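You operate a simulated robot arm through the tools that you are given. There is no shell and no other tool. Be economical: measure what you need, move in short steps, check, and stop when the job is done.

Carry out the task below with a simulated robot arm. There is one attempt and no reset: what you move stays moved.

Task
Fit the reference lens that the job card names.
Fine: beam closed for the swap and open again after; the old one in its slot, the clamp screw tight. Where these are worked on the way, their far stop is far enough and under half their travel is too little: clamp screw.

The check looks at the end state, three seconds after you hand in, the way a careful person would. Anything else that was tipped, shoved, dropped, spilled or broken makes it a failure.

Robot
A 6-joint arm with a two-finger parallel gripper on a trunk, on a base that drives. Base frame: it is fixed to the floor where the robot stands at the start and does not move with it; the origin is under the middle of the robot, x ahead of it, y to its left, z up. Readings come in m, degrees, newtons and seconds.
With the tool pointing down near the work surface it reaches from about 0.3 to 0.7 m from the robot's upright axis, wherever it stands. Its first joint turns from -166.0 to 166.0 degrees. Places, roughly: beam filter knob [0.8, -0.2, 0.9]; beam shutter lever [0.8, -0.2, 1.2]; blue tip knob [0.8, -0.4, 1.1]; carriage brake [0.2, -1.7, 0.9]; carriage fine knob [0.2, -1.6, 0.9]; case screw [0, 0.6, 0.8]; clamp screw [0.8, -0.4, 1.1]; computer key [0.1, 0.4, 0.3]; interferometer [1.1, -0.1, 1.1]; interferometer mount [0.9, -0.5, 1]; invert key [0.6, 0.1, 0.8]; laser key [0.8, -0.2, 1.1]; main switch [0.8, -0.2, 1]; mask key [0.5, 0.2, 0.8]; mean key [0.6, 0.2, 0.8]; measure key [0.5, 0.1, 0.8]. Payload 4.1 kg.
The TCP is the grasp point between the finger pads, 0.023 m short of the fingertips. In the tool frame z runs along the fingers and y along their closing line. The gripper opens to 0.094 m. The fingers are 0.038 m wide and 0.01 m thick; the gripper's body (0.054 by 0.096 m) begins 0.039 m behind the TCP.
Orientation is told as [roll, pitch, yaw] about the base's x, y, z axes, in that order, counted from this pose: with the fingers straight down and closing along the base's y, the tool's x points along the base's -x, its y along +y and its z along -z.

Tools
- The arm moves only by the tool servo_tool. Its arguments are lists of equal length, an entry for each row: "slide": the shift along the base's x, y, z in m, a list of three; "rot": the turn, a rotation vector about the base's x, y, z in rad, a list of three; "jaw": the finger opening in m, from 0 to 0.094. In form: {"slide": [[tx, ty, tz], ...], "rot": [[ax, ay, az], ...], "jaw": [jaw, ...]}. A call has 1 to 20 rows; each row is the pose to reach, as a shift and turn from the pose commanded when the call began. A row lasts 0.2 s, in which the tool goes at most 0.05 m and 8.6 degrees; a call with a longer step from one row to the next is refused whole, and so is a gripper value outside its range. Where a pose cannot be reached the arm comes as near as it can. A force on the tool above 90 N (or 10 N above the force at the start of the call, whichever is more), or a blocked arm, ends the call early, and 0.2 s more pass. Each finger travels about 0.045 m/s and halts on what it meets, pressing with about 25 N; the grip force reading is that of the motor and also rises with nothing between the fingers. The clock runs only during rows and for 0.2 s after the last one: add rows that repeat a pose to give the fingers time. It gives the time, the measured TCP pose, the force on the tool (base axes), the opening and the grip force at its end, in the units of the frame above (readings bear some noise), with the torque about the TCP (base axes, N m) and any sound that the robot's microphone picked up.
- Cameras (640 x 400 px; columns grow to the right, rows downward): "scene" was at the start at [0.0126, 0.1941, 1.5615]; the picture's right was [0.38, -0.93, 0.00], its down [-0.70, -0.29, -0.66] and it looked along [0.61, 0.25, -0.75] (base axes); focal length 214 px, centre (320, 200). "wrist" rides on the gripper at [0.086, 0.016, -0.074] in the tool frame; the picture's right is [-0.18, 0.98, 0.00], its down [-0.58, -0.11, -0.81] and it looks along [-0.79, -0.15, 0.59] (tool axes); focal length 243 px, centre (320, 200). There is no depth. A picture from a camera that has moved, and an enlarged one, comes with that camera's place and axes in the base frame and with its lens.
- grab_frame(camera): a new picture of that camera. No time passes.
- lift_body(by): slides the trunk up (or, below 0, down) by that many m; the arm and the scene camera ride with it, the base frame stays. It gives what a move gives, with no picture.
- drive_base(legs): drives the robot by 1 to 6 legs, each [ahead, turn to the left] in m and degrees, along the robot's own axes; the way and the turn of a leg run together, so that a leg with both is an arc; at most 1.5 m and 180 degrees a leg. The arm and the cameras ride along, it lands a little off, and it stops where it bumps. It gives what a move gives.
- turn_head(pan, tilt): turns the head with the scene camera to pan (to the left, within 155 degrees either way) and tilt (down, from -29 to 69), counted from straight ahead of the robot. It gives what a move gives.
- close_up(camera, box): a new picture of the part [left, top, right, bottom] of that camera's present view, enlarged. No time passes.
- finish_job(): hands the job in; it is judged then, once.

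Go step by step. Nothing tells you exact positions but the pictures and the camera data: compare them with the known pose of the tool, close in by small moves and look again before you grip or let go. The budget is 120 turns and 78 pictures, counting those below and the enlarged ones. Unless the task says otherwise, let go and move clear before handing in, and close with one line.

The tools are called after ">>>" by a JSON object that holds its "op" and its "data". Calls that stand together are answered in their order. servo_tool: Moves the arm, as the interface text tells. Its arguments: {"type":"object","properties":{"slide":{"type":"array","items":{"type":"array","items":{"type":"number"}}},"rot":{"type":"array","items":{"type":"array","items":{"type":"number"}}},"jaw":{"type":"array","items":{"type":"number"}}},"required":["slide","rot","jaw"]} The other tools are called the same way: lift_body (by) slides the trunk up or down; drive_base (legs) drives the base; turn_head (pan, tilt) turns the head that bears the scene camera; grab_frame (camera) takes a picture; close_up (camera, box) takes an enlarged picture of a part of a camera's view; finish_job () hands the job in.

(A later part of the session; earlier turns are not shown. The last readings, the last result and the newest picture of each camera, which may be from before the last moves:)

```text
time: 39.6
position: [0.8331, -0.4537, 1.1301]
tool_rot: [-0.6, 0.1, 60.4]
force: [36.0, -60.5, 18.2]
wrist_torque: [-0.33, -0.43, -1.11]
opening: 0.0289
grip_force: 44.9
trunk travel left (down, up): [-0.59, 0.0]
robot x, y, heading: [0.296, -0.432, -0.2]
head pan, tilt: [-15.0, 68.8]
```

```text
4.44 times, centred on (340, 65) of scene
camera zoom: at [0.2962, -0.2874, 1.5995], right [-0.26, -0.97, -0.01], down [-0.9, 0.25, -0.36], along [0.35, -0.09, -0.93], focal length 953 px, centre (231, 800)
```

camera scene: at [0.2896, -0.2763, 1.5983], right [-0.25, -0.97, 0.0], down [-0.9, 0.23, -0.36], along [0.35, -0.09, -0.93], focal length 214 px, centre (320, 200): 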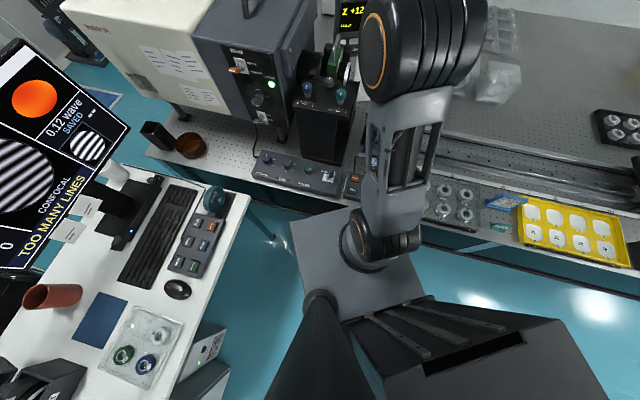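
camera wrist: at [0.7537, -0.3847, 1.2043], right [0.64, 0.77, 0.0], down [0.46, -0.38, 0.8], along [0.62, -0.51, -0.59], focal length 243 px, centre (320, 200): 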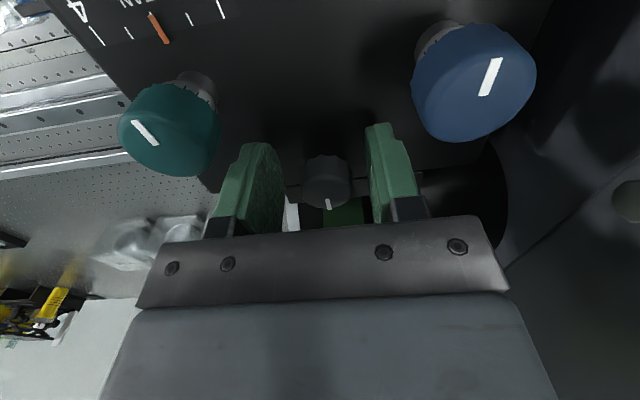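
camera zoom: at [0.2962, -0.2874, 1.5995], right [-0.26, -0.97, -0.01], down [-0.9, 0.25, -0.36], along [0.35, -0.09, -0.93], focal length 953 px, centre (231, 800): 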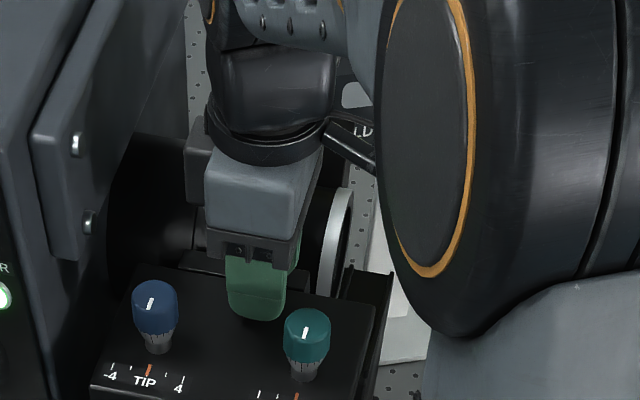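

The knob turned with the grip (it was about 1 cm off-centre in the pads, which explains the side force). I'll release, lift and look at its mark.

>>> {"op": "servo_tool", "data": {"slide": [[0.009, -0.012, 0], [0.011, -0.006, 0], [0.011, -0.004, 0], [0.011, -0.004, 0.04], [0.011, -0.004, 0.08], [0.011, -0.004, 0.08]], "rot": [[0, 0, 0], [0, 0, 0], [0, 0, 0], [0, 0, 0], [0, 0, 0], [0, 0, 0]], "jaw": [0.03, 0.05, 0.05, 0.05, 0.05, 0.05]}}

>>> {"op": "grab_frame", "data": {"camera": "wrist"}}

>>> {"op": "close_up", "data": {"camera": "scene", "box": [290, 20, 390, 110]}}

```text
time: 41.0
position: [0.8381, -0.4437, 1.2086]
tool_rot: [0.0, 0.2, 60.5]
force: [0.4, -0.6, 0.5]
wrist_torque: [0.01, -0.04, 0.01]
opening: 0.0502
grip_force: 0.0
trunk travel left (down, up): [-0.59, 0.0]
robot x, y, heading: [0.2932, -0.4258, 0.4]
head pan, tilt: [-15.0, 68.8]
```

```text
37 pictures are left
camera wrist: at [0.7806, -0.5123, 1.2835], right [-0.77, 0.64, 0.0], down [0.38, 0.45, 0.8], along [0.52, 0.62, -0.59], focal length 243 px, centre (320, 200)
```

wrist: 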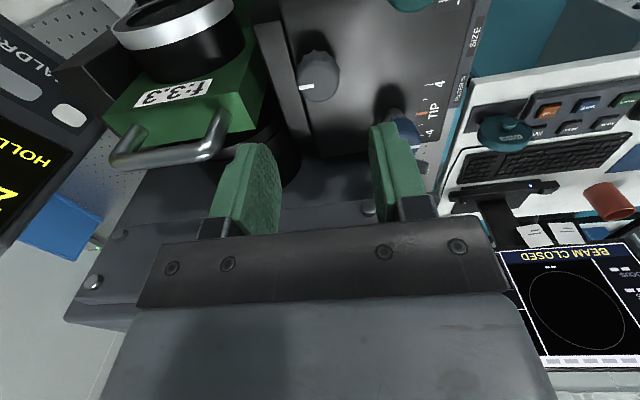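

```text
4.44 times, centred on (340, 65) of scene
camera zoom: at [0.29, -0.277, 1.5982], right [-0.25, -0.97, 0.0], down [-0.9, 0.23, -0.36], along [0.35, -0.09, -0.93], focal length 953 px, centre (231, 800)
```

zoom: 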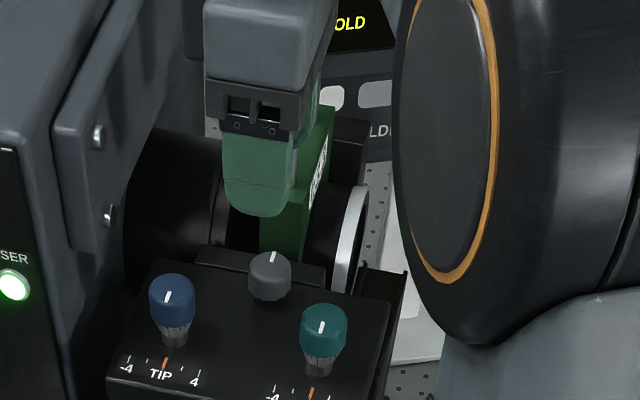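

The screen now says BEAM CLOSED, but the knob's mark did not move: the pads slipped round it. I'll regrip centred (knob ≈ [0.834,-0.449]) and try a shorter turn, watching the mark.

>>> {"op": "servo_tool", "data": {"slide": [[0, 0, 0], [0, 0, 0], [0, 0, 0], [0, 0, 0], [0, 0, 0], [0, 0, 0], [0, 0, 0], [0, 0, 0], [0, 0, 0], [-0.002, -0.003, 0], [-0.004, -0.005, 0], [-0.004, -0.005, 0], [-0.004, -0.005, -0.04], [-0.004, -0.005, -0.08], [-0.004, -0.005, -0.082], [-0.004, -0.005, -0.082], [-0.004, -0.005, -0.082], [-0.004, -0.005, -0.082]], "rot": [[0, 0, -0.14], [0, 0, -0.28], [0, 0, -0.42], [0, 0, -0.56], [0, 0, -0.7], [0, 0, -0.84], [0, 0, -0.98], [0, 0, -1.12], [0, 0, -1.26], [0, 0, -1.4], [0, 0, -1.5], [0, 0, -1.56], [0, 0, -1.56], [0, 0, -1.56], [0, 0, -1.56], [0, 0, -1.56], [0, 0, -1.56], [0, 0, -1.56]], "jaw": [0.05, 0.05, 0.05, 0.05, 0.05, 0.05, 0.05, 0.05, 0.05, 0.05, 0.05, 0.05, 0.046, 0.046, 0.03, 0.01, 0, 0]}}

```text
time: 44.8
position: [0.8356, -0.448, 1.1268]
tool_rot: [0.0, 0.0, -28.9]
force: [12.0, 15.7, 4.7]
wrist_torque: [-0.02, -0.81, 0.0]
opening: 0.0289
grip_force: 44.2
trunk travel left (down, up): [-0.59, 0.0]
robot x, y, heading: [0.2915, -0.4335, 0.6]
head pan, tilt: [-15.0, 68.8]
```

>>> {"op": "servo_tool", "data": {"slide": [[0.001, 0.0018, 0], [0.001, 0.0018, 0], [0.001, 0.0018, 0], [0.001, 0.0018, 0], [0.001, 0.0018, 0], [0.001, 0.0018, 0]], "rot": [[0, 0, 0.12], [0, 0, 0.24], [0, 0, 0.36], [0, 0, 0.48], [0, 0, 0.6], [0, 0, 0.6]], "jaw": [0, 0, 0, 0, 0, 0]}}

>>> {"op": "close_up", "data": {"camera": "scene", "box": [290, 20, 390, 110]}}

```text
time: 46.2
position: [0.8343, -0.4485, 1.1254]
tool_rot: [0.0, 0.5, 5.6]
force: [0.4, 5.9, -1.8]
wrist_torque: [-0.04, 0.42, -0.73]
opening: 0.0284
grip_force: 44.4
trunk travel left (down, up): [-0.59, 0.0]
robot x, y, heading: [0.293, -0.4268, 0.5]
head pan, tilt: [-15.0, 68.8]
```

```text
4.44 times, centred on (340, 65) of scene
camera zoom: at [0.29, -0.2761, 1.5981], right [-0.25, -0.97, 0.0], down [-0.9, 0.23, -0.36], along [0.35, -0.09, -0.93], focal length 953 px, centre (231, 800)
```

zoom: 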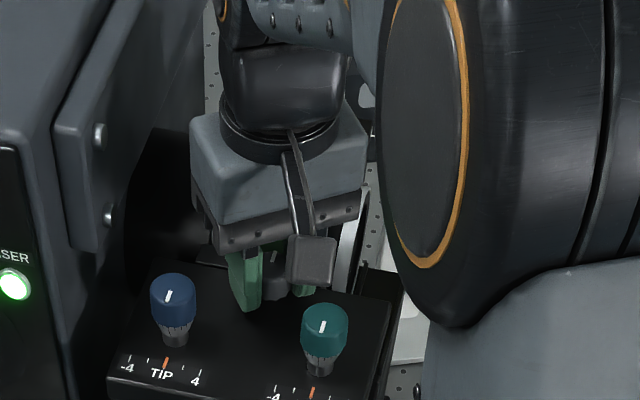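

It slips again, so that way is its stop. Try clockwise.

>>> {"op": "servo_tool", "data": {"slide": [[0, 0, 0], [0, 0, 0], [0, 0, 0], [0, 0, 0], [0, 0, 0], [0, 0, 0], [0, 0, 0], [0, 0, 0], [0, 0, 0], [0, 0, 0], [0, 0, 0]], "rot": [[0, 0, -0.12], [0, 0, -0.24], [0, 0, -0.36], [0, 0, -0.48], [0, 0, -0.6], [0, 0, -0.72], [0, 0, -0.84], [0, 0, -0.96], [0, 0, -1.08], [0, 0, -1.2], [0, 0, -1.2]], "jaw": [0, 0, 0, 0, 0, 0, 0, 0, 0, 0, 0]}}

>>> {"op": "close_up", "data": {"camera": "scene", "box": [290, 20, 390, 110]}}

```text
time: 48.6
position: [0.8355, -0.4457, 1.1262]
tool_rot: [-0.1, 0.1, -63.2]
force: [-1.8, 20.7, -18.1]
wrist_torque: [1.07, -0.01, -0.03]
opening: 0.0282
grip_force: 45.2
trunk travel left (down, up): [-0.59, 0.0]
robot x, y, heading: [0.2946, -0.4296, 0.4]
head pan, tilt: [-15.0, 68.8]
```

```text
4.44 times, centred on (340, 65) of scene
camera zoom: at [0.2913, -0.2735, 1.5978], right [-0.25, -0.97, 0.0], down [-0.9, 0.23, -0.36], along [0.35, -0.09, -0.93], focal length 953 px, centre (231, 800)
```

zoom: 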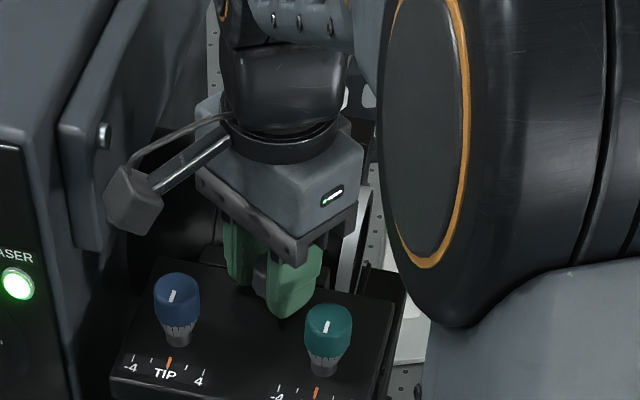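

The pads now turn without wrist torque: clockwise frees it. Release, check the mark, and ready the next stroke.

>>> {"op": "servo_tool", "data": {"slide": [[0, 0, 0], [0, 0, 0], [0, 0, 0.03], [0, 0, 0.045], [0, 0, 0.045], [0, 0, 0.045], [0, 0, 0.045], [0, 0, 0.045], [0, 0, 0.045], [0, 0, 0.045], [0, 0, 0.045], [0, 0, 0.045], [0, 0, 0.045], [0, 0, 0.045]], "rot": [[0, 0, 0], [0, 0, 0], [0, 0, 0], [0, 0, 0.1], [0, 0, 0.24], [0, 0, 0.36], [0, 0, 0.48], [0, 0, 0.6], [0, 0, 0.72], [0, 0, 0.84], [0, 0, 0.96], [0, 0, 1.08], [0, 0, 1.2], [0, 0, 1.2]], "jaw": [0.035, 0.046, 0.046, 0.046, 0.046, 0.046, 0.046, 0.046, 0.046, 0.046, 0.046, 0.046, 0.046, 0.046]}}

>>> {"op": "close_up", "data": {"camera": "scene", "box": [290, 20, 390, 110]}}

```text
time: 51.6
position: [0.8336, -0.4499, 1.1712]
tool_rot: [0.0, 0.3, 5.7]
force: [0.0, -0.8, -0.4]
wrist_torque: [0.0, -0.01, 0.0]
opening: 0.0457
grip_force: 0.1
trunk travel left (down, up): [-0.59, 0.0]
robot x, y, heading: [0.2992, -0.4271, 0.4]
head pan, tilt: [-15.0, 68.8]
```

```text
4.44 times, centred on (340, 65) of scene
camera zoom: at [0.2899, -0.2767, 1.5982], right [-0.25, -0.97, 0.0], down [-0.9, 0.23, -0.36], along [0.35, -0.09, -0.93], focal length 953 px, centre (231, 800)
```

zoom: 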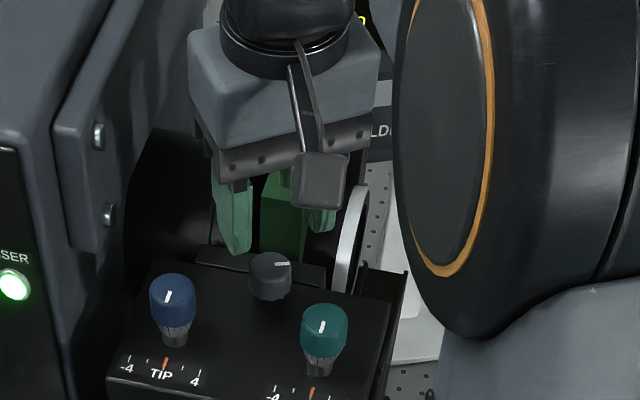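

The mark turned about 70° clockwise. Another stroke.

>>> {"op": "servo_tool", "data": {"slide": [[0, 0, -0.045], [0, 0, -0.045], [0, 0, -0.045], [0, 0, -0.045], [0, 0, -0.045], [0, 0, -0.045], [0, 0, -0.045], [0, 0, -0.045], [0, 0, -0.045], [0, 0, -0.045], [0, 0, -0.045], [0, 0, -0.045], [0, 0, -0.045], [0, 0, -0.045], [0, 0, -0.045]], "rot": [[0, 0, 0], [0, 0, 0], [0, 0, 0], [0, 0, 0], [0, 0, -0.12], [0, 0, -0.24], [0, 0, -0.36], [0, 0, -0.48], [0, 0, -0.6], [0, 0, -0.72], [0, 0, -0.84], [0, 0, -0.96], [0, 0, -1.08], [0, 0, -1.2], [0, 0, -1.2]], "jaw": [0.046, 0.02, 0, 0, 0, 0, 0, 0, 0, 0, 0, 0, 0, 0, 0]}}

>>> {"op": "servo_tool", "data": {"slide": [[0, 0, 0], [0, 0, 0], [0, 0, 0.03], [0, 0, 0.045], [0, 0, 0.045], [0, 0, 0.045], [0, 0, 0.045], [0, 0, 0.045], [0, 0, 0.045], [0, 0, 0.045], [0, 0, 0.045], [0, 0, 0.045], [0, 0, 0.045], [0, 0, 0.045]], "rot": [[0, 0, 0], [0, 0, 0], [0, 0, 0], [0, 0, 0.1], [0, 0, 0.24], [0, 0, 0.36], [0, 0, 0.48], [0, 0, 0.6], [0, 0, 0.72], [0, 0, 0.84], [0, 0, 0.96], [0, 0, 1.08], [0, 0, 1.2], [0, 0, 1.2]], "jaw": [0.035, 0.046, 0.046, 0.046, 0.046, 0.046, 0.046, 0.046, 0.046, 0.046, 0.046, 0.046, 0.046, 0.046]}}

>>> {"op": "close_up", "data": {"camera": "scene", "box": [290, 20, 390, 110]}}

```text
time: 54.8
position: [0.8374, -0.4472, 1.1253]
tool_rot: [0.0, 0.0, -63.4]
force: [16.0, 8.7, 9.3]
wrist_torque: [0.79, 0.39, 0.02]
opening: 0.0286
grip_force: 45.7
trunk travel left (down, up): [-0.59, 0.0]
robot x, y, heading: [0.2969, -0.43, 0.4]
head pan, tilt: [-15.0, 68.8]
```

```text
time: 57.8
position: [0.8361, -0.4481, 1.1715]
tool_rot: [-0.1, 0.2, 5.6]
force: [1.2, 0.1, 0.1]
wrist_torque: [-0.03, -0.04, 0.01]
opening: 0.0457
grip_force: 0.0
trunk travel left (down, up): [-0.59, 0.0]
robot x, y, heading: [0.2965, -0.4269, 0.3]
head pan, tilt: [-15.0, 68.8]
```

```text
4.44 times, centred on (340, 65) of scene
camera zoom: at [0.2899, -0.2766, 1.5982], right [-0.25, -0.97, 0.0], down [-0.9, 0.23, -0.36], along [0.35, -0.09, -0.93], focal length 953 px, centre (231, 800)
```

zoom: 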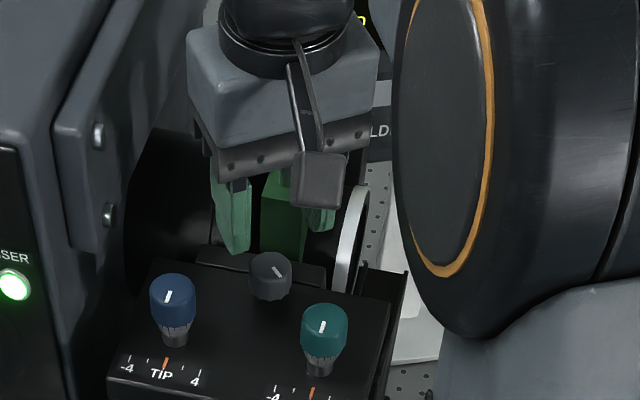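

>>> {"op": "servo_tool", "data": {"slide": [[0, 0, -0.045], [0, 0, -0.045], [0, 0, -0.045], [0, 0, -0.045], [0, 0, -0.045], [0, 0, -0.045], [0, 0, -0.045], [0, 0, -0.045], [0, 0, -0.045], [0, 0, -0.045], [0, 0, -0.045], [0, 0, -0.045], [0, 0, -0.045], [0, 0, -0.045], [0, 0, -0.045]], "rot": [[0, 0, 0], [0, 0, 0], [0, 0, 0], [0, 0, 0], [0, 0, -0.12], [0, 0, -0.24], [0, 0, -0.36], [0, 0, -0.48], [0, 0, -0.6], [0, 0, -0.72], [0, 0, -0.84], [0, 0, -0.96], [0, 0, -1.08], [0, 0, -1.2], [0, 0, -1.2]], "jaw": [0.046, 0.02, 0, 0, 0, 0, 0, 0, 0, 0, 0, 0, 0, 0, 0]}}

>>> {"op": "servo_tool", "data": {"slide": [[0, 0, 0], [0, 0, 0], [0, 0, 0.03], [0, 0, 0.045], [0, 0, 0.045], [0, 0, 0.045], [0, 0, 0.045], [0, 0, 0.045], [0, 0, 0.045], [0, 0, 0.045], [0, 0, 0.045], [0, 0, 0.045], [0, 0, 0.045], [0, 0, 0.045]], "rot": [[0, 0, 0], [0, 0, 0], [0, 0, 0], [0, 0, 0.1], [0, 0, 0.24], [0, 0, 0.36], [0, 0, 0.48], [0, 0, 0.6], [0, 0, 0.72], [0, 0, 0.84], [0, 0, 0.96], [0, 0, 1.08], [0, 0, 1.2], [0, 0, 1.2]], "jaw": [0.035, 0.046, 0.046, 0.046, 0.046, 0.046, 0.046, 0.046, 0.046, 0.046, 0.046, 0.046, 0.046, 0.046]}}

>>> {"op": "close_up", "data": {"camera": "scene", "box": [290, 20, 390, 110]}}

```text
time: 61.0
position: [0.8374, -0.447, 1.1261]
tool_rot: [0.1, 0.0, -63.4]
force: [11.1, 10.3, -3.7]
wrist_torque: [-0.34, -0.39, 0.43]
opening: 0.0282
grip_force: 44.6
trunk travel left (down, up): [-0.59, 0.0]
robot x, y, heading: [0.2979, -0.4277, 0.4]
head pan, tilt: [-15.0, 68.8]
```

```text
time: 64.0
position: [0.8334, -0.4485, 1.1715]
tool_rot: [0.0, 0.2, 5.6]
force: [0.4, 0.5, -0.4]
wrist_torque: [-0.03, 0.01, -0.01]
opening: 0.0462
grip_force: 0.1
trunk travel left (down, up): [-0.59, 0.0]
robot x, y, heading: [0.2932, -0.4279, 0.6]
head pan, tilt: [-15.0, 68.8]
```

```text
4.44 times, centred on (340, 65) of scene
camera zoom: at [0.2899, -0.2765, 1.5982], right [-0.25, -0.97, 0.0], down [-0.9, 0.23, -0.36], along [0.35, -0.09, -0.93], focal length 953 px, centre (231, 800)
```

zoom: 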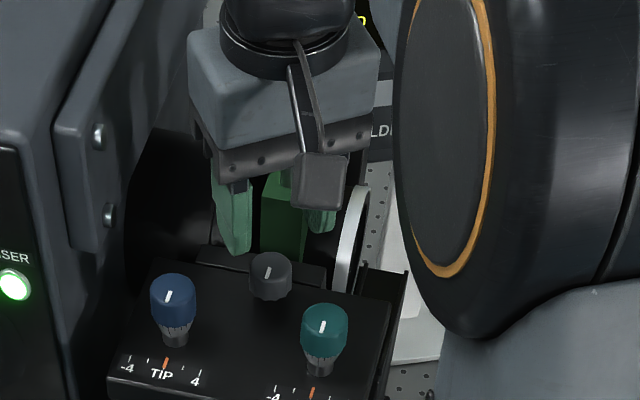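

The screw met its stop (mark about half a turn on): the clamp is loose. Now up and over the lens handle.

>>> {"op": "servo_tool", "data": {"slide": [[0, 0, 0.045], [0, 0, 0.08], [0.03, -0.015, 0.08], [0.06, -0.03, 0.08], [0.089, -0.046, 0.08], [0.089, -0.046, 0.07], [0.089, -0.046, 0.06]], "rot": [[0, 0, -0.12], [0, 0, -0.24], [0, 0, -0.36], [0, 0, -0.48], [0, 0, -0.602], [0, 0, -0.602], [0, 0, -0.602]], "jaw": [0.046, 0.046, 0.046, 0.046, 0.046, 0.046, 0.046]}}

>>> {"op": "grab_frame", "data": {"camera": "wrist"}}

```text
time: 65.6
position: [0.9248, -0.4936, 1.2315]
tool_rot: [-0.1, 0.2, -29.0]
force: [-0.3, -0.1, -0.2]
wrist_torque: [-0.03, 0.0, 0.02]
opening: 0.0461
grip_force: 0.0
trunk travel left (down, up): [-0.59, 0.0]
robot x, y, heading: [0.2964, -0.4281, 0.4]
head pan, tilt: [-15.0, 68.8]
```

```text
30 pictures are left
camera wrist: at [0.8558, -0.4388, 1.3068], right [0.64, 0.77, 0.0], down [0.46, -0.38, 0.8], along [0.62, -0.51, -0.59], focal length 243 px, centre (320, 200)
```

wrist: 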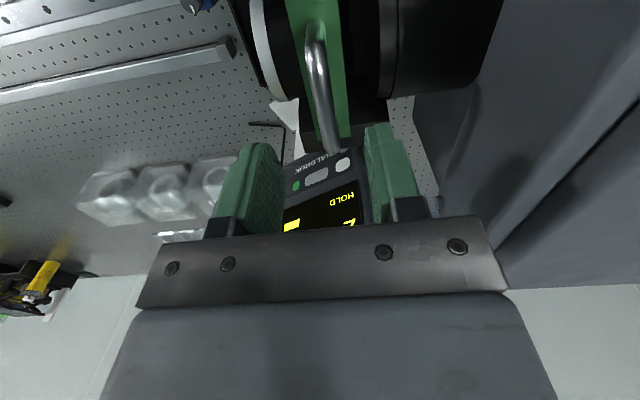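

Handle is centred under the pads. Descend and grip it.

>>> {"op": "servo_tool", "data": {"slide": [[0.001, 0.001, -0.025], [0.001, 0.001, -0.05], [0.001, 0.001, -0.068], [0.001, 0.001, -0.068], [0.001, 0.001, -0.068], [0.001, 0.001, -0.068], [0.001, 0.001, -0.068]], "rot": [[0, 0, 0], [0, 0, 0], [0, 0, 0], [0, 0, 0], [0, 0, 0], [0, 0, 0], [0, 0, 0]], "jaw": [0.046, 0.046, 0.046, 0.025, 0, 0, 0]}}

>>> {"op": "grab_frame", "data": {"camera": "wrist"}}

```text
time: 67.2
position: [0.9237, -0.4936, 1.1625]
tool_rot: [0.0, 0.3, -28.9]
force: [0.1, 1.0, -0.3]
wrist_torque: [-0.04, -0.1, -0.02]
opening: 0.0116
grip_force: 24.5
trunk travel left (down, up): [-0.59, 0.0]
robot x, y, heading: [0.2954, -0.4288, 0.3]
head pan, tilt: [-15.0, 68.8]
```

```text
29 pictures are left
camera wrist: at [0.8556, -0.438, 1.2378], right [0.64, 0.77, 0.0], down [0.46, -0.38, 0.8], along [0.62, -0.51, -0.59], focal length 243 px, centre (320, 200)
```

wrist: 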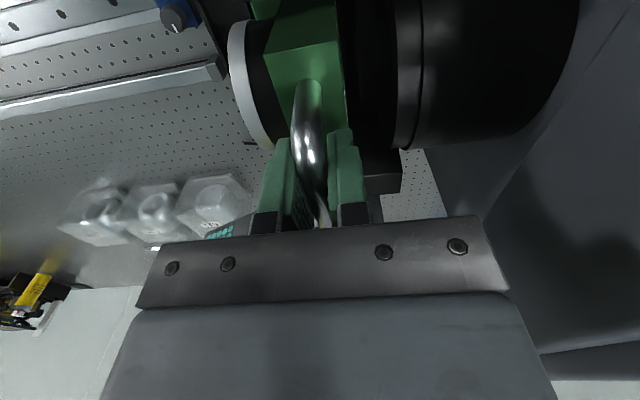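

Gripped at 1.16 cm. Lifting gently.

>>> {"op": "servo_tool", "data": {"slide": [[0, 0, 0.01], [0, 0, 0.02], [0, 0, 0.035], [0, 0, 0.05], [0, 0, 0.065], [0, 0, 0.08], [0, 0, 0.095], [0, 0, 0.11], [0, 0, 0.125], [0, 0, 0.125]], "rot": [[0, 0, 0], [0, 0, 0], [0, 0, 0], [0, 0, 0], [0, 0, 0], [0, 0, 0], [0, 0, 0], [0, 0, 0], [0, 0, 0], [0, 0, 0]], "jaw": [0, 0, 0, 0, 0, 0, 0, 0, 0, 0]}}

>>> {"op": "close_up", "data": {"camera": "scene", "box": [260, 0, 390, 110]}}

```text
time: 69.4
position: [0.9249, -0.494, 1.2876]
tool_rot: [0.0, 0.2, -28.9]
force: [-0.4, -0.2, -4.9]
wrist_torque: [0.08, 0.01, -0.03]
opening: 0.0117
grip_force: 25.0
trunk travel left (down, up): [-0.59, 0.0]
robot x, y, heading: [0.3004, -0.4304, 0.4]
head pan, tilt: [-15.0, 68.8]
```

```text
3.64 times, centred on (325, 55) of scene
camera zoom: at [0.2904, -0.2765, 1.5982], right [-0.25, -0.97, 0.0], down [-0.9, 0.23, -0.36], along [0.35, -0.09, -0.93], focal length 780 px, centre (302, 727)
```

zoom: 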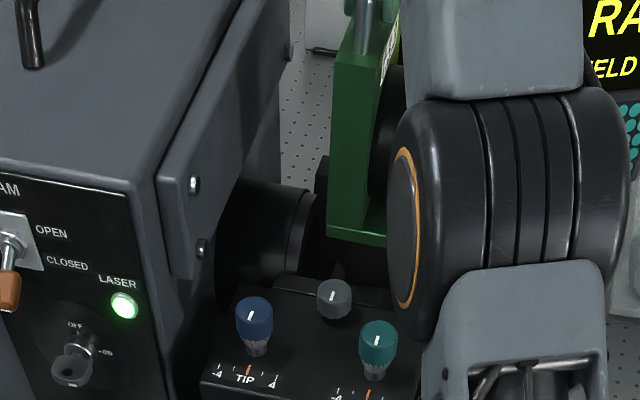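

The f:3.3 lens is out and hangs freely. I'll draw it back and up toward the robot.

>>> {"op": "servo_tool", "data": {"slide": [[-0.015, 0.008, 0.015], [-0.035, 0.019, 0.04], [-0.06, 0.032, 0.065], [-0.09, 0.045, 0.09], [-0.12, 0.055, 0.11], [-0.15, 0.06, 0.125], [-0.185, 0.064, 0.13], [-0.185, 0.064, 0.13]], "rot": [[0, 0, 0], [0, 0, 0], [0, 0, 0], [0, 0, 0], [0, 0, 0], [0, 0, 0], [0, 0, 0], [0, 0, 0]], "jaw": [0, 0, 0, 0, 0, 0, 0, 0]}}

>>> {"op": "turn_head", "data": {"pan": 0, "tilt": 50}}

>>> {"op": "grab_frame", "data": {"camera": "scene"}}

```text
time: 71.2
position: [0.7422, -0.4301, 1.4179]
tool_rot: [0.0, 0.3, -29.0]
force: [-0.3, 0.0, -5.9]
wrist_torque: [0.1, 0.0, -0.01]
opening: 0.0116
grip_force: 24.8
trunk travel left (down, up): [-0.59, 0.0]
robot x, y, heading: [0.2945, -0.427, 0.3]
head pan, tilt: [-15.0, 68.8]
```

```text
time: 72.0
position: [0.7417, -0.431, 1.4186]
tool_rot: [0.0, 0.2, -28.9]
force: [0.2, 0.9, -6.2]
wrist_torque: [0.08, 0.0, -0.01]
opening: 0.0115
grip_force: 25.0
trunk travel left (down, up): [-0.59, 0.0]
robot x, y, heading: [0.2933, -0.4285, 0.2]
head pan, tilt: [0.0, 50.0]
```

```text
27 pictures are left
camera scene: at [0.313, -0.2619, 1.6201], right [0.01, -1.0, 0.0], down [-0.77, -0.01, -0.64], along [0.64, 0.0, -0.77], focal length 214 px, centre (320, 200)
```

scene: 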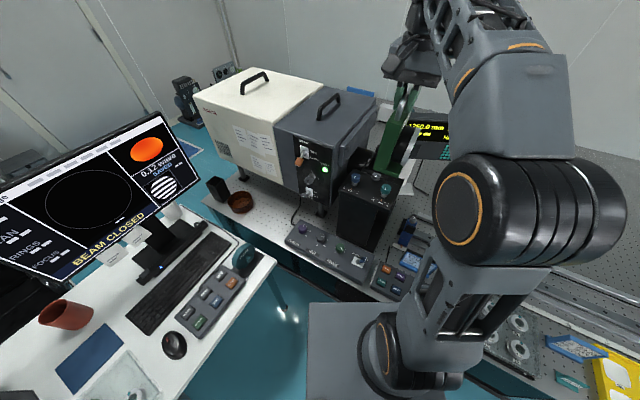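

Lens clear. Drive to the case: turn right, reverse, turn left to face it, small approach.

>>> {"op": "drive_base", "data": {"legs": [[0, -43.8], [-0.688, 0], [0, 104.5], [0.05, 0]]}}

>>> {"op": "turn_head", "data": {"pan": 0, "tilt": 55}}

>>> {"op": "grab_frame", "data": {"camera": "scene"}}

```text
time: 80.5
position: [0.2314, 0.2002, 1.4173]
tool_rot: [-0.1, 0.4, -6.7]
force: [0.5, 1.0, -5.4]
wrist_torque: [-0.02, 0.07, 0.03]
opening: 0.0117
grip_force: 24.7
trunk travel left (down, up): [-0.59, 0.0]
robot x, y, heading: [-0.1862, 0.0324, 22.4]
head pan, tilt: [0.0, 50.0]
stopped in leg 3: the robot was blocked; the commanded pose is now the measured one
```

```text
time: 81.2
position: [0.2294, 0.1991, 1.4185]
tool_rot: [-0.1, 0.2, -6.6]
force: [-0.3, 0.9, -5.5]
wrist_torque: [-0.04, 0.06, -0.07]
opening: 0.0117
grip_force: 25.3
trunk travel left (down, up): [-0.59, 0.0]
robot x, y, heading: [-0.1833, 0.0361, 22.5]
head pan, tilt: [0.0, 55.0]
```

```text
26 pictures are left
camera scene: at [-0.2341, 0.1913, 1.6137], right [0.38, -0.92, 0.0], down [-0.76, -0.31, -0.57], along [0.53, 0.22, -0.82], focal length 214 px, centre (320, 200)
```

scene: 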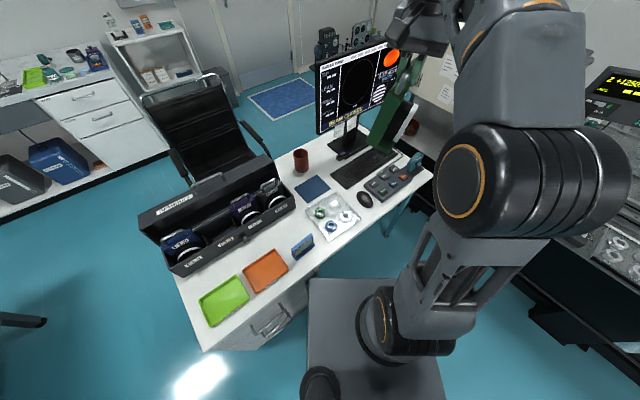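

The base bumped the desk's drawer front in turning. I'll back off, finish the turn in the open, then edge forward.

>>> {"op": "drive_base", "data": {"legs": [[-0.1, 0], [0, 38.6]]}}

>>> {"op": "turn_head", "data": {"pan": 0, "tilt": 60}}

>>> {"op": "grab_frame", "data": {"camera": "scene"}}

```text
time: 84.2
position: [-0.0592, 0.3855, 1.4181]
tool_rot: [0.0, 0.2, 32.4]
force: [-0.2, 1.2, -6.0]
wrist_torque: [-0.04, 0.07, 0.03]
opening: 0.0116
grip_force: 24.8
trunk travel left (down, up): [-0.59, 0.0]
robot x, y, heading: [-0.2739, -0.0026, 61.5]
head pan, tilt: [0.0, 55.0]
```

```text
time: 84.8
position: [-0.0593, 0.3843, 1.4184]
tool_rot: [-0.1, 0.4, 32.3]
force: [0.5, -0.3, -5.4]
wrist_torque: [-0.02, -0.04, 0.01]
opening: 0.0113
grip_force: 24.8
trunk travel left (down, up): [-0.59, 0.0]
robot x, y, heading: [-0.277, -0.0082, 61.6]
head pan, tilt: [0.0, 60.0]
```

```text
25 pictures are left
camera scene: at [-0.4163, 0.0805, 1.6076], right [0.88, -0.48, 0.0], down [-0.41, -0.76, -0.5], along [0.24, 0.44, -0.87], focal length 214 px, centre (320, 200)
```

scene: 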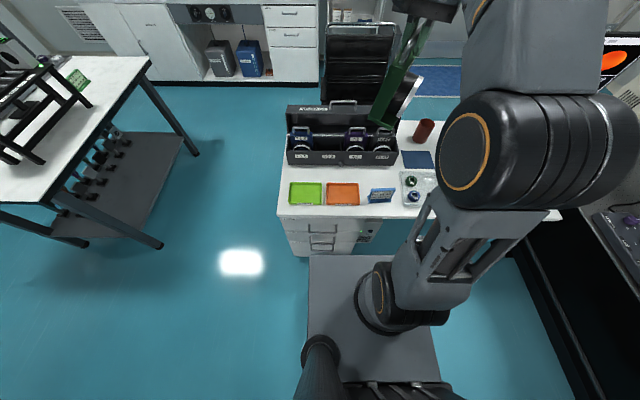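

>>> {"op": "drive_base", "data": {"legs": [[0.12, 0]]}}

>>> {"op": "turn_head", "data": {"pan": 0, "tilt": 50}}

>>> {"op": "servo_tool", "data": {"slide": [[0, 0, 0], [0, 0, 0], [0, 0, 0], [0, 0, 0], [0, 0, 0], [0, 0, 0], [0, 0, 0], [0, 0, 0], [0, 0, 0]], "rot": [[0, 0, -0.12], [0, 0, -0.24], [0, 0, -0.36], [0, 0, -0.48], [0, 0, -0.6], [0, 0, -0.72], [0, 0, -0.84], [0, 0, -0.96], [0, 0, -1.07]], "jaw": [0, 0, 0, 0, 0, 0, 0, 0, 0]}}

>>> {"op": "grab_frame", "data": {"camera": "scene"}}

```text
time: 86.1
position: [-0.0011, 0.4921, 1.4175]
tool_rot: [-0.1, 0.4, 32.5]
force: [0.8, 0.3, -5.2]
wrist_torque: [-0.07, 0.01, -0.04]
opening: 0.0117
grip_force: 24.8
trunk travel left (down, up): [-0.59, 0.0]
robot x, y, heading: [-0.2148, 0.0978, 61.6]
head pan, tilt: [0.0, 60.0]
```

```text
time: 86.8
position: [-0.0022, 0.4924, 1.4175]
tool_rot: [-0.1, 0.3, 32.4]
force: [-0.9, 1.4, -5.2]
wrist_torque: [-0.04, 0.02, 0.0]
opening: 0.0115
grip_force: 25.5
trunk travel left (down, up): [-0.59, 0.0]
robot x, y, heading: [-0.2175, 0.1009, 61.8]
head pan, tilt: [0.0, 50.0]
```

```text
time: 88.8
position: [-0.0004, 0.4919, 1.418]
tool_rot: [0.0, 0.2, -29.0]
force: [0.1, -0.2, -5.7]
wrist_torque: [-0.05, 0.0, 0.0]
opening: 0.0117
grip_force: 24.9
trunk travel left (down, up): [-0.59, 0.0]
robot x, y, heading: [-0.2187, 0.1067, 61.7]
head pan, tilt: [0.0, 50.0]
```

```text
24 pictures are left
camera scene: at [-0.3539, 0.1957, 1.6201], right [0.88, -0.48, 0.0], down [-0.36, -0.67, -0.64], along [0.31, 0.57, -0.77], focal length 214 px, centre (320, 200)
```

scene: 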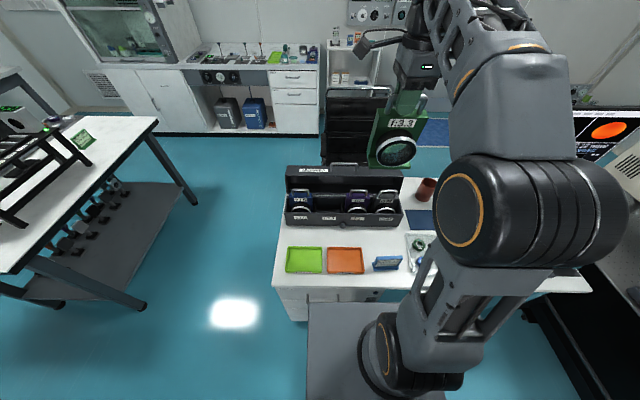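

>>> {"op": "close_up", "data": {"camera": "scene", "box": [280, 160, 410, 235]}}

```text
4.92 times, centred on (345, 198) of scene
camera zoom: at [-0.3539, 0.1957, 1.6201], right [0.88, -0.48, 0.0], down [-0.36, -0.67, -0.64], along [0.31, 0.57, -0.77], focal length 1056 px, centre (197, 212)
```

zoom: 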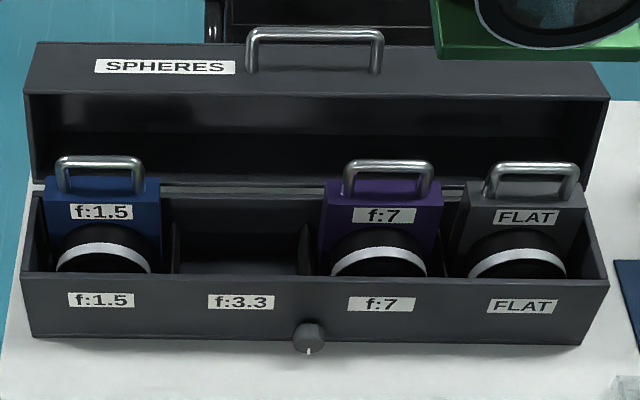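

Case measured: handle bars' tops at about z 0.927, slot f:3.3 handle centre at about [-0.016,0.738]. I'll bring the lens above its slot and check clearance to the open lid.

>>> {"op": "servo_tool", "data": {"slide": [[-0.002, 0.035, -0.027], [-0.004, 0.07, -0.054], [-0.006, 0.105, -0.081], [-0.008, 0.14, -0.108], [-0.01, 0.175, -0.135], [-0.012, 0.21, -0.162], [-0.015, 0.2458, -0.19], [-0.015, 0.2458, -0.218], [-0.015, 0.2458, -0.218]], "rot": [[0, 0, 0], [0, 0, 0], [0, 0, 0], [0, 0, 0], [0, 0, 0], [0, 0, 0], [0, 0, 0], [0, 0, 0], [0, 0, 0]], "jaw": [0, 0, 0, 0, 0, 0, 0, 0, 0]}}

>>> {"op": "grab_frame", "data": {"camera": "wrist"}}

>>> {"op": "close_up", "data": {"camera": "scene", "box": [270, 130, 430, 240]}}

```text
time: 90.8
position: [-0.0175, 0.7369, 1.1992]
tool_rot: [-0.2, 0.3, -28.7]
force: [-0.3, 0.0, -5.2]
wrist_torque: [-0.02, 0.06, -0.03]
opening: 0.0115
grip_force: 24.4
out of reach, approached as far as the arm can: row 7
trunk travel left (down, up): [-0.59, 0.0]
robot x, y, heading: [-0.2162, 0.1002, 61.7]
head pan, tilt: [0.0, 50.0]
```

```text
22 pictures are left
camera wrist: at [-0.0861, 0.7922, 1.2748], right [0.64, 0.77, 0.0], down [0.46, -0.38, 0.8], along [0.62, -0.51, -0.6], focal length 243 px, centre (320, 200)
```

wrist: 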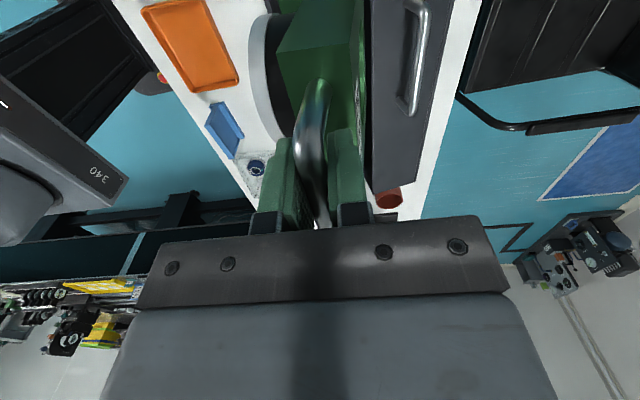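

```text
3.64 times, centred on (350, 185) of scene
camera zoom: at [-0.354, 0.1957, 1.6201], right [0.88, -0.48, 0.0], down [-0.36, -0.67, -0.64], along [0.31, 0.57, -0.77], focal length 780 px, centre (211, 254)
```

zoom: 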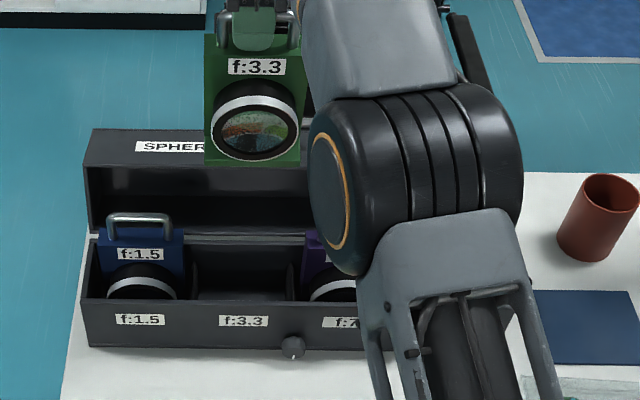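

Clearance to the lid edge is small (edge at about n+5 cm, z 0.966) but only matters in the last centimetre. I'll shift 5 mm forward and lower to just short of the slot floor, then check forces.

>>> {"op": "servo_tool", "data": {"slide": [[-0.002, -0.004, -0.04], [-0.003, -0.005, -0.08], [-0.003, -0.005, -0.12], [-0.003, -0.005, -0.155], [-0.003, -0.005, -0.185], [-0.003, -0.005, -0.21], [-0.003, -0.005, -0.23], [-0.003, -0.005, -0.245], [-0.003, -0.005, -0.257], [-0.003, -0.005, -0.257]], "rot": [[0, 0, 0], [0, 0, 0], [0, 0, 0], [0, 0, 0], [0, 0, 0], [0, 0, 0], [0, 0, 0], [0, 0, 0], [0, 0, 0], [0, 0, 0]], "jaw": [0, 0, 0, 0, 0, 0, 0, 0, 0, 0]}}

>>> {"op": "grab_frame", "data": {"camera": "wrist"}}

>>> {"op": "close_up", "data": {"camera": "scene", "box": [270, 150, 430, 240]}}

```text
time: 92.2
position: [-0.0154, 0.7416, 1.0189]
tool_rot: [2.7, 0.8, -28.9]
force: [0.2, -6.1, 47.3]
wrist_torque: [-0.08, -1.0, -0.03]
opening: 0.0121
grip_force: 25.0
trunk travel left (down, up): [-0.59, 0.0]
robot x, y, heading: [-0.2154, 0.1004, 61.4]
head pan, tilt: [0.0, 50.0]
stopped in row 7: the force on the tool passed its limit at 100 N (the readings are from after the stop); the commanded pose is now the measured one
```

```text
20 pictures are left
camera wrist: at [-0.0857, 0.7932, 1.0955], right [0.64, 0.77, 0.04], down [0.45, -0.41, 0.79], along [0.63, -0.48, -0.61], focal length 243 px, centre (320, 200)
```

wrist: 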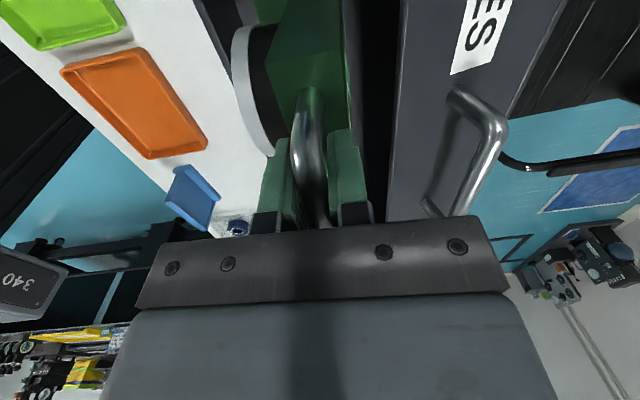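

```text
4.00 times, centred on (350, 195) of scene
camera zoom: at [-0.3542, 0.192, 1.621], right [0.88, -0.48, 0.0], down [-0.36, -0.67, -0.64], along [0.31, 0.57, -0.76], focal length 858 px, centre (200, 220)
```

zoom: 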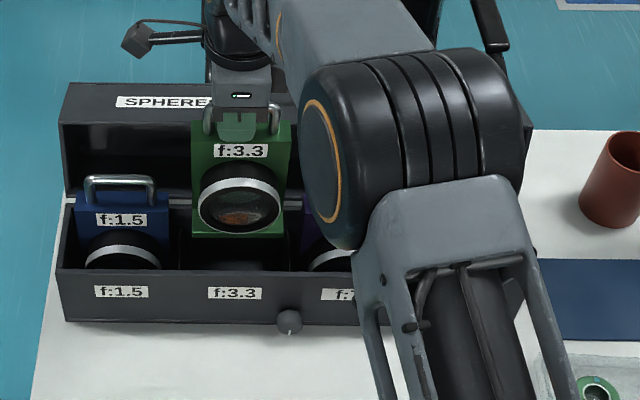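

The foot caught the case's rear rim: the lens has swung a little about the round bar, foot backward. I'll raise it and look at its tilt.

>>> {"op": "servo_tool", "data": {"slide": [[0, -0.004, 0.02], [-0.002, -0.008, 0.05], [-0.005, -0.012, 0.07], [-0.005, -0.012, 0.07]], "rot": [[-0.02, 0.01, 0], [-0.04, 0.02, 0], [-0.042, 0.024, 0], [-0.042, 0.024, 0]], "jaw": [0, 0, 0, 0]}}

>>> {"op": "close_up", "data": {"camera": "wrist", "box": [200, 0, 440, 220]}}

```text
time: 93.2
position: [-0.0238, 0.7285, 1.0758]
tool_rot: [-1.2, 0.7, -28.8]
force: [-0.6, -0.3, -6.2]
wrist_torque: [0.0, -0.02, 0.03]
opening: 0.0115
grip_force: 25.2
trunk travel left (down, up): [-0.59, 0.0]
robot x, y, heading: [-0.2173, 0.1025, 61.8]
head pan, tilt: [0.0, 50.0]
```

```text
1.82 times, centred on (320, 110) of wrist
camera zoom: at [-0.091, 0.7849, 1.1521], right [0.64, 0.77, -0.02], down [0.47, -0.36, 0.8], along [0.61, -0.52, -0.6], focal length 441 px, centre (320, 364)
```

zoom: 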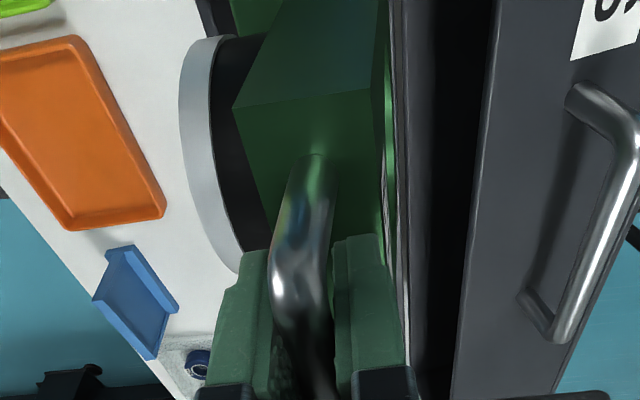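

The lens hangs upright; it simply reaches 2.6 cm back of the handle, so it belongs nearer the front (slot depth centre gives TCP at about [-0.025,0.721]). Lower there.

>>> {"op": "servo_tool", "data": {"slide": [[-0.001, -0.0077, 0], [-0.001, -0.0077, -0.02], [-0.001, -0.0077, -0.04], [-0.001, -0.0077, -0.055], [-0.001, -0.0077, -0.07], [-0.001, -0.0077, -0.085], [-0.001, -0.0077, -0.1], [-0.001, -0.0077, -0.115], [-0.001, -0.0077, -0.13], [-0.001, -0.0077, -0.14], [-0.001, -0.0077, -0.147], [-0.001, -0.0077, -0.147]], "rot": [[0.0125, -0.0208, 0], [0.0125, -0.0208, 0], [0.0125, -0.0208, 0], [0.0125, -0.0208, 0], [0.0125, -0.0208, 0], [0.0125, -0.0208, 0], [0.0125, -0.0208, 0], [0.0125, -0.0208, 0], [0.0125, -0.0208, 0], [0.0125, -0.0208, 0], [0.0125, -0.0208, 0], [0.0125, -0.0208, 0]], "jaw": [0, 0, 0, 0, 0, 0, 0, 0, 0, 0, 0, 0]}}

>>> {"op": "close_up", "data": {"camera": "scene", "box": [270, 150, 430, 240]}}

```text
time: 95.8
position: [-0.0234, 0.7197, 0.9315]
tool_rot: [0.0, 0.0, -28.9]
force: [-1.0, 1.5, -5.6]
wrist_torque: [0.14, 0.26, -0.04]
opening: 0.012
grip_force: 24.4
trunk travel left (down, up): [-0.59, 0.0]
robot x, y, heading: [-0.2158, 0.1033, 61.8]
head pan, tilt: [0.0, 50.0]
```

```text
4.00 times, centred on (350, 195) of scene
camera zoom: at [-0.3543, 0.1958, 1.6201], right [0.88, -0.48, 0.0], down [-0.36, -0.67, -0.64], along [0.31, 0.57, -0.77], focal length 858 px, centre (200, 220)
```

zoom: 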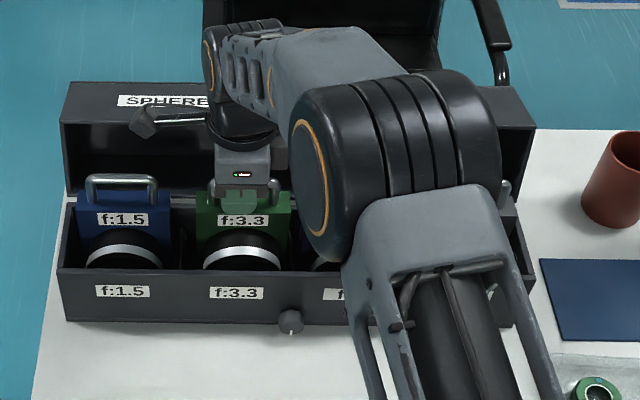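

It's in the slot, a hair above the floor. Lower by small steps till it bears.

>>> {"op": "servo_tool", "data": {"slide": [[0, 0, -0.003], [0, 0, -0.006], [0, 0, -0.009], [0, 0, -0.009]], "rot": [[0, 0, 0], [0, 0, 0], [0, 0, 0], [0, 0, 0]], "jaw": [0, 0, 0, 0]}}

```text
time: 96.8
position: [-0.0224, 0.7198, 0.9258]
tool_rot: [0.5, -0.1, -28.9]
force: [4.8, 4.8, 25.6]
wrist_torque: [0.13, 0.08, -0.25]
opening: 0.0118
grip_force: 25.1
trunk travel left (down, up): [-0.59, 0.0]
robot x, y, heading: [-0.2151, 0.0966, 61.5]
head pan, tilt: [0.0, 50.0]
```

Seated. Ease off, open, and rise straight up.

>>> {"op": "servo_tool", "data": {"slide": [[0, 0, 0.004], [0, 0, 0.004], [0, 0, 0.004], [0, 0, 0.004], [0, 0, 0.03], [0, 0, 0.07], [0, 0, 0.11], [-0.01, -0.02, 0.15], [-0.02, -0.04, 0.19]], "rot": [[0, 0, 0], [0, 0, 0], [0, 0, 0], [0, 0, 0], [0, 0, 0], [0, 0, 0], [0, 0, 0], [0, 0, 0], [0, 0, 0]], "jaw": [0.015, 0.025, 0.035, 0.035, 0.035, 0.035, 0.035, 0.04, 0.04]}}

>>> {"op": "grab_frame", "data": {"camera": "wrist"}}

>>> {"op": "close_up", "data": {"camera": "scene", "box": [270, 150, 430, 240]}}

```text
time: 98.8
position: [-0.0433, 0.6775, 1.1128]
tool_rot: [0.1, 0.0, -28.8]
force: [-0.8, 0.4, 0.1]
wrist_torque: [-0.01, 0.0, 0.03]
opening: 0.0399
grip_force: 0.1
trunk travel left (down, up): [-0.59, 0.0]
robot x, y, heading: [-0.2182, 0.098, 61.8]
head pan, tilt: [0.0, 50.0]
```

```text
16 pictures are left
camera wrist: at [-0.1129, 0.7339, 1.1883], right [0.64, 0.77, 0.0], down [0.46, -0.38, 0.81], along [0.62, -0.51, -0.59], focal length 243 px, centre (320, 200)
```

wrist: 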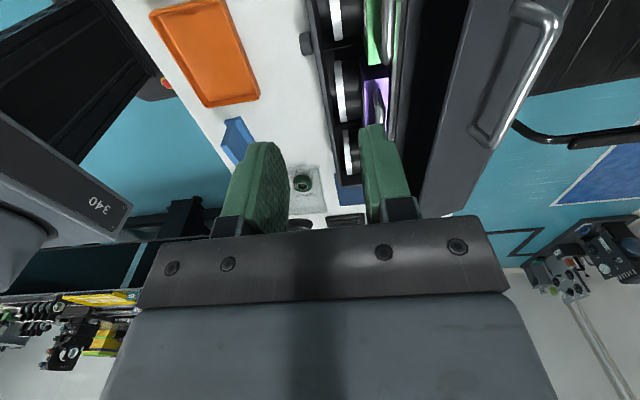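

```text
4.00 times, centred on (350, 195) of scene
camera zoom: at [-0.3545, 0.1943, 1.6201], right [0.88, -0.48, 0.0], down [-0.36, -0.67, -0.64], along [0.31, 0.57, -0.77], focal length 858 px, centre (200, 220)
```

zoom: 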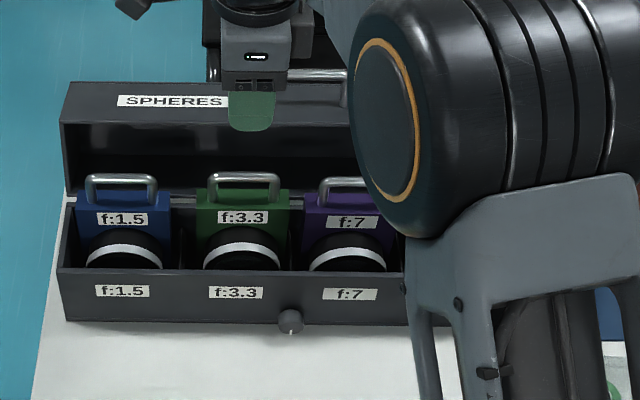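

The f:3.3 sits properly in its slot. Now over to the FLAT.

>>> {"op": "servo_tool", "data": {"slide": [[0.04, -0.015, 0], [0.08, -0.029, 0], [0.12, -0.044, 0], [0.16, -0.058, 0], [0.2, -0.073, 0], [0.242, -0.0884, -0.01], [0.242, -0.0884, -0.05], [0.242, -0.0884, -0.08], [0.242, -0.0884, -0.08]], "rot": [[0, 0, 0], [0, 0, 0], [0, 0, 0], [0, 0, 0], [0, 0, 0], [0, 0, 0], [0, 0, 0], [0, 0, 0], [0, 0, 0]], "jaw": [0.04, 0.04, 0.04, 0.04, 0.046, 0.046, 0.046, 0.046, 0.046]}}

>>> {"op": "grab_frame", "data": {"camera": "wrist"}}

```text
time: 100.8
position: [0.197, 0.5927, 1.0311]
tool_rot: [0.1, 0.0, -28.8]
force: [0.4, -0.2, 0.3]
wrist_torque: [-0.02, -0.01, 0.02]
opening: 0.0462
grip_force: 0.0
trunk travel left (down, up): [-0.59, 0.0]
robot x, y, heading: [-0.2175, 0.0992, 61.8]
head pan, tilt: [0.0, 50.0]
```

```text
14 pictures are left
camera wrist: at [0.1285, 0.6477, 1.1063], right [0.64, 0.77, 0.0], down [0.46, -0.38, 0.81], along [0.62, -0.51, -0.59], focal length 243 px, centre (320, 200)
```

wrist: 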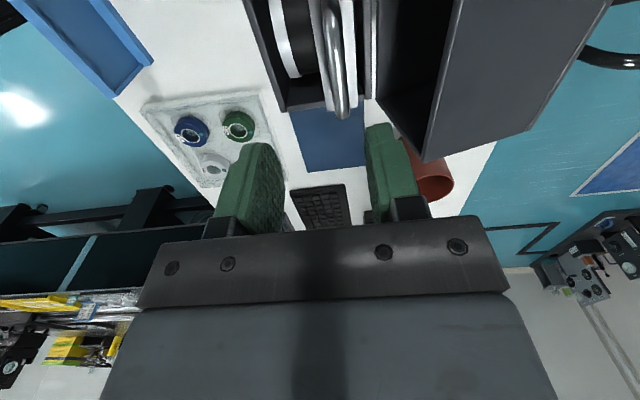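

Handle found, about 8 mm further back. Shift, descend and grip.

>>> {"op": "servo_tool", "data": {"slide": [[-0.0005, 0.0094, -0.02], [-0.0005, 0.0094, -0.05], [-0.0005, 0.0094, -0.075], [-0.0005, 0.0094, -0.09], [-0.0005, 0.0094, -0.103], [-0.0005, 0.0094, -0.103], [-0.0005, 0.0094, -0.103], [-0.0005, 0.0094, -0.103], [-0.0005, 0.0094, -0.103]], "rot": [[0, 0, 0], [0, 0, 0], [0, 0, 0], [0, 0, 0], [0, 0, 0], [0, 0, 0], [0, 0, 0], [0, 0, 0], [0, 0, 0]], "jaw": [0.046, 0.046, 0.046, 0.046, 0.046, 0.03, 0.01, 0, 0]}}

>>> {"op": "grab_frame", "data": {"camera": "wrist"}}

```text
time: 102.8
position: [0.1961, 0.601, 0.929]
tool_rot: [0.0, 0.1, -28.9]
force: [0.6, 1.5, 0.7]
wrist_torque: [0.04, 0.06, 0.06]
opening: 0.0113
grip_force: 25.1
trunk travel left (down, up): [-0.59, 0.0]
robot x, y, heading: [-0.2173, 0.0983, 61.6]
head pan, tilt: [0.0, 50.0]
```

```text
13 pictures are left
camera wrist: at [0.1281, 0.6574, 1.004], right [0.64, 0.77, 0.0], down [0.46, -0.38, 0.81], along [0.62, -0.51, -0.59], focal length 243 px, centre (320, 200)
```

wrist: 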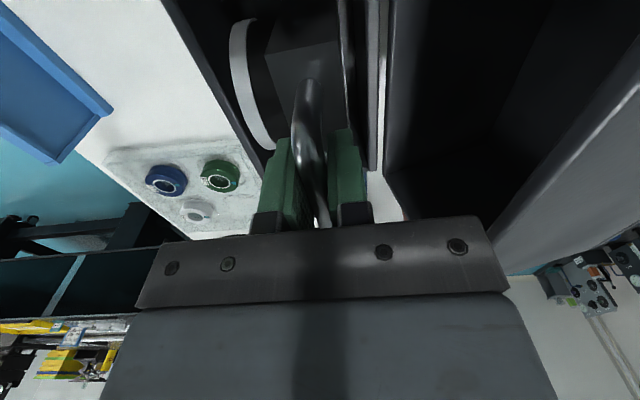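

The grasp matches the one on the green lens. Lift it out and draw it in high.

>>> {"op": "servo_tool", "data": {"slide": [[0, -0.001, 0.01], [0, -0.002, 0.03], [0, -0.002, 0.06], [0, -0.002, 0.1], [0, -0.002, 0.14], [-0.005, -0.01, 0.18], [-0.02, -0.03, 0.22], [-0.035, -0.055, 0.26], [-0.05, -0.08, 0.3], [-0.065, -0.105, 0.34], [-0.08, -0.13, 0.38], [-0.095, -0.15, 0.42], [-0.105, -0.17, 0.45], [-0.115, -0.19, 0.48], [-0.115, -0.19, 0.48]], "rot": [[0, 0, 0], [0, 0, 0], [0, 0, 0], [0, 0, 0], [0, 0, 0], [0, 0, 0], [0, 0, 0], [0, 0, 0], [0, 0, 0], [0, 0, 0], [0, 0, 0], [0, 0, 0], [0, 0, 0], [0, 0, 0], [0, 0, 0]], "jaw": [0, 0, 0, 0, 0, 0, 0, 0, 0, 0, 0, 0, 0, 0, 0]}}

>>> {"op": "grab_frame", "data": {"camera": "scene"}}

```text
time: 106.0
position: [0.082, 0.4117, 1.4079]
tool_rot: [0.0, -0.1, -28.9]
force: [-0.4, 0.9, -6.7]
wrist_torque: [0.01, 0.01, 0.03]
opening: 0.0114
grip_force: 25.5
trunk travel left (down, up): [-0.59, 0.0]
robot x, y, heading: [-0.2145, 0.0996, 61.6]
head pan, tilt: [0.0, 50.0]
```

```text
12 pictures are left
camera scene: at [-0.3538, 0.1956, 1.6201], right [0.88, -0.48, 0.0], down [-0.36, -0.67, -0.64], along [0.31, 0.57, -0.77], focal length 214 px, centre (320, 200)
```

scene: 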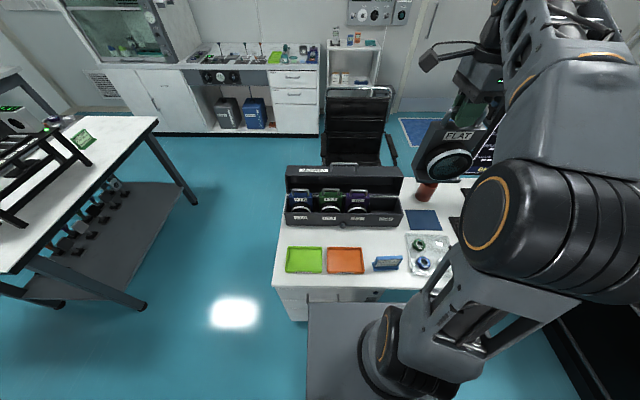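

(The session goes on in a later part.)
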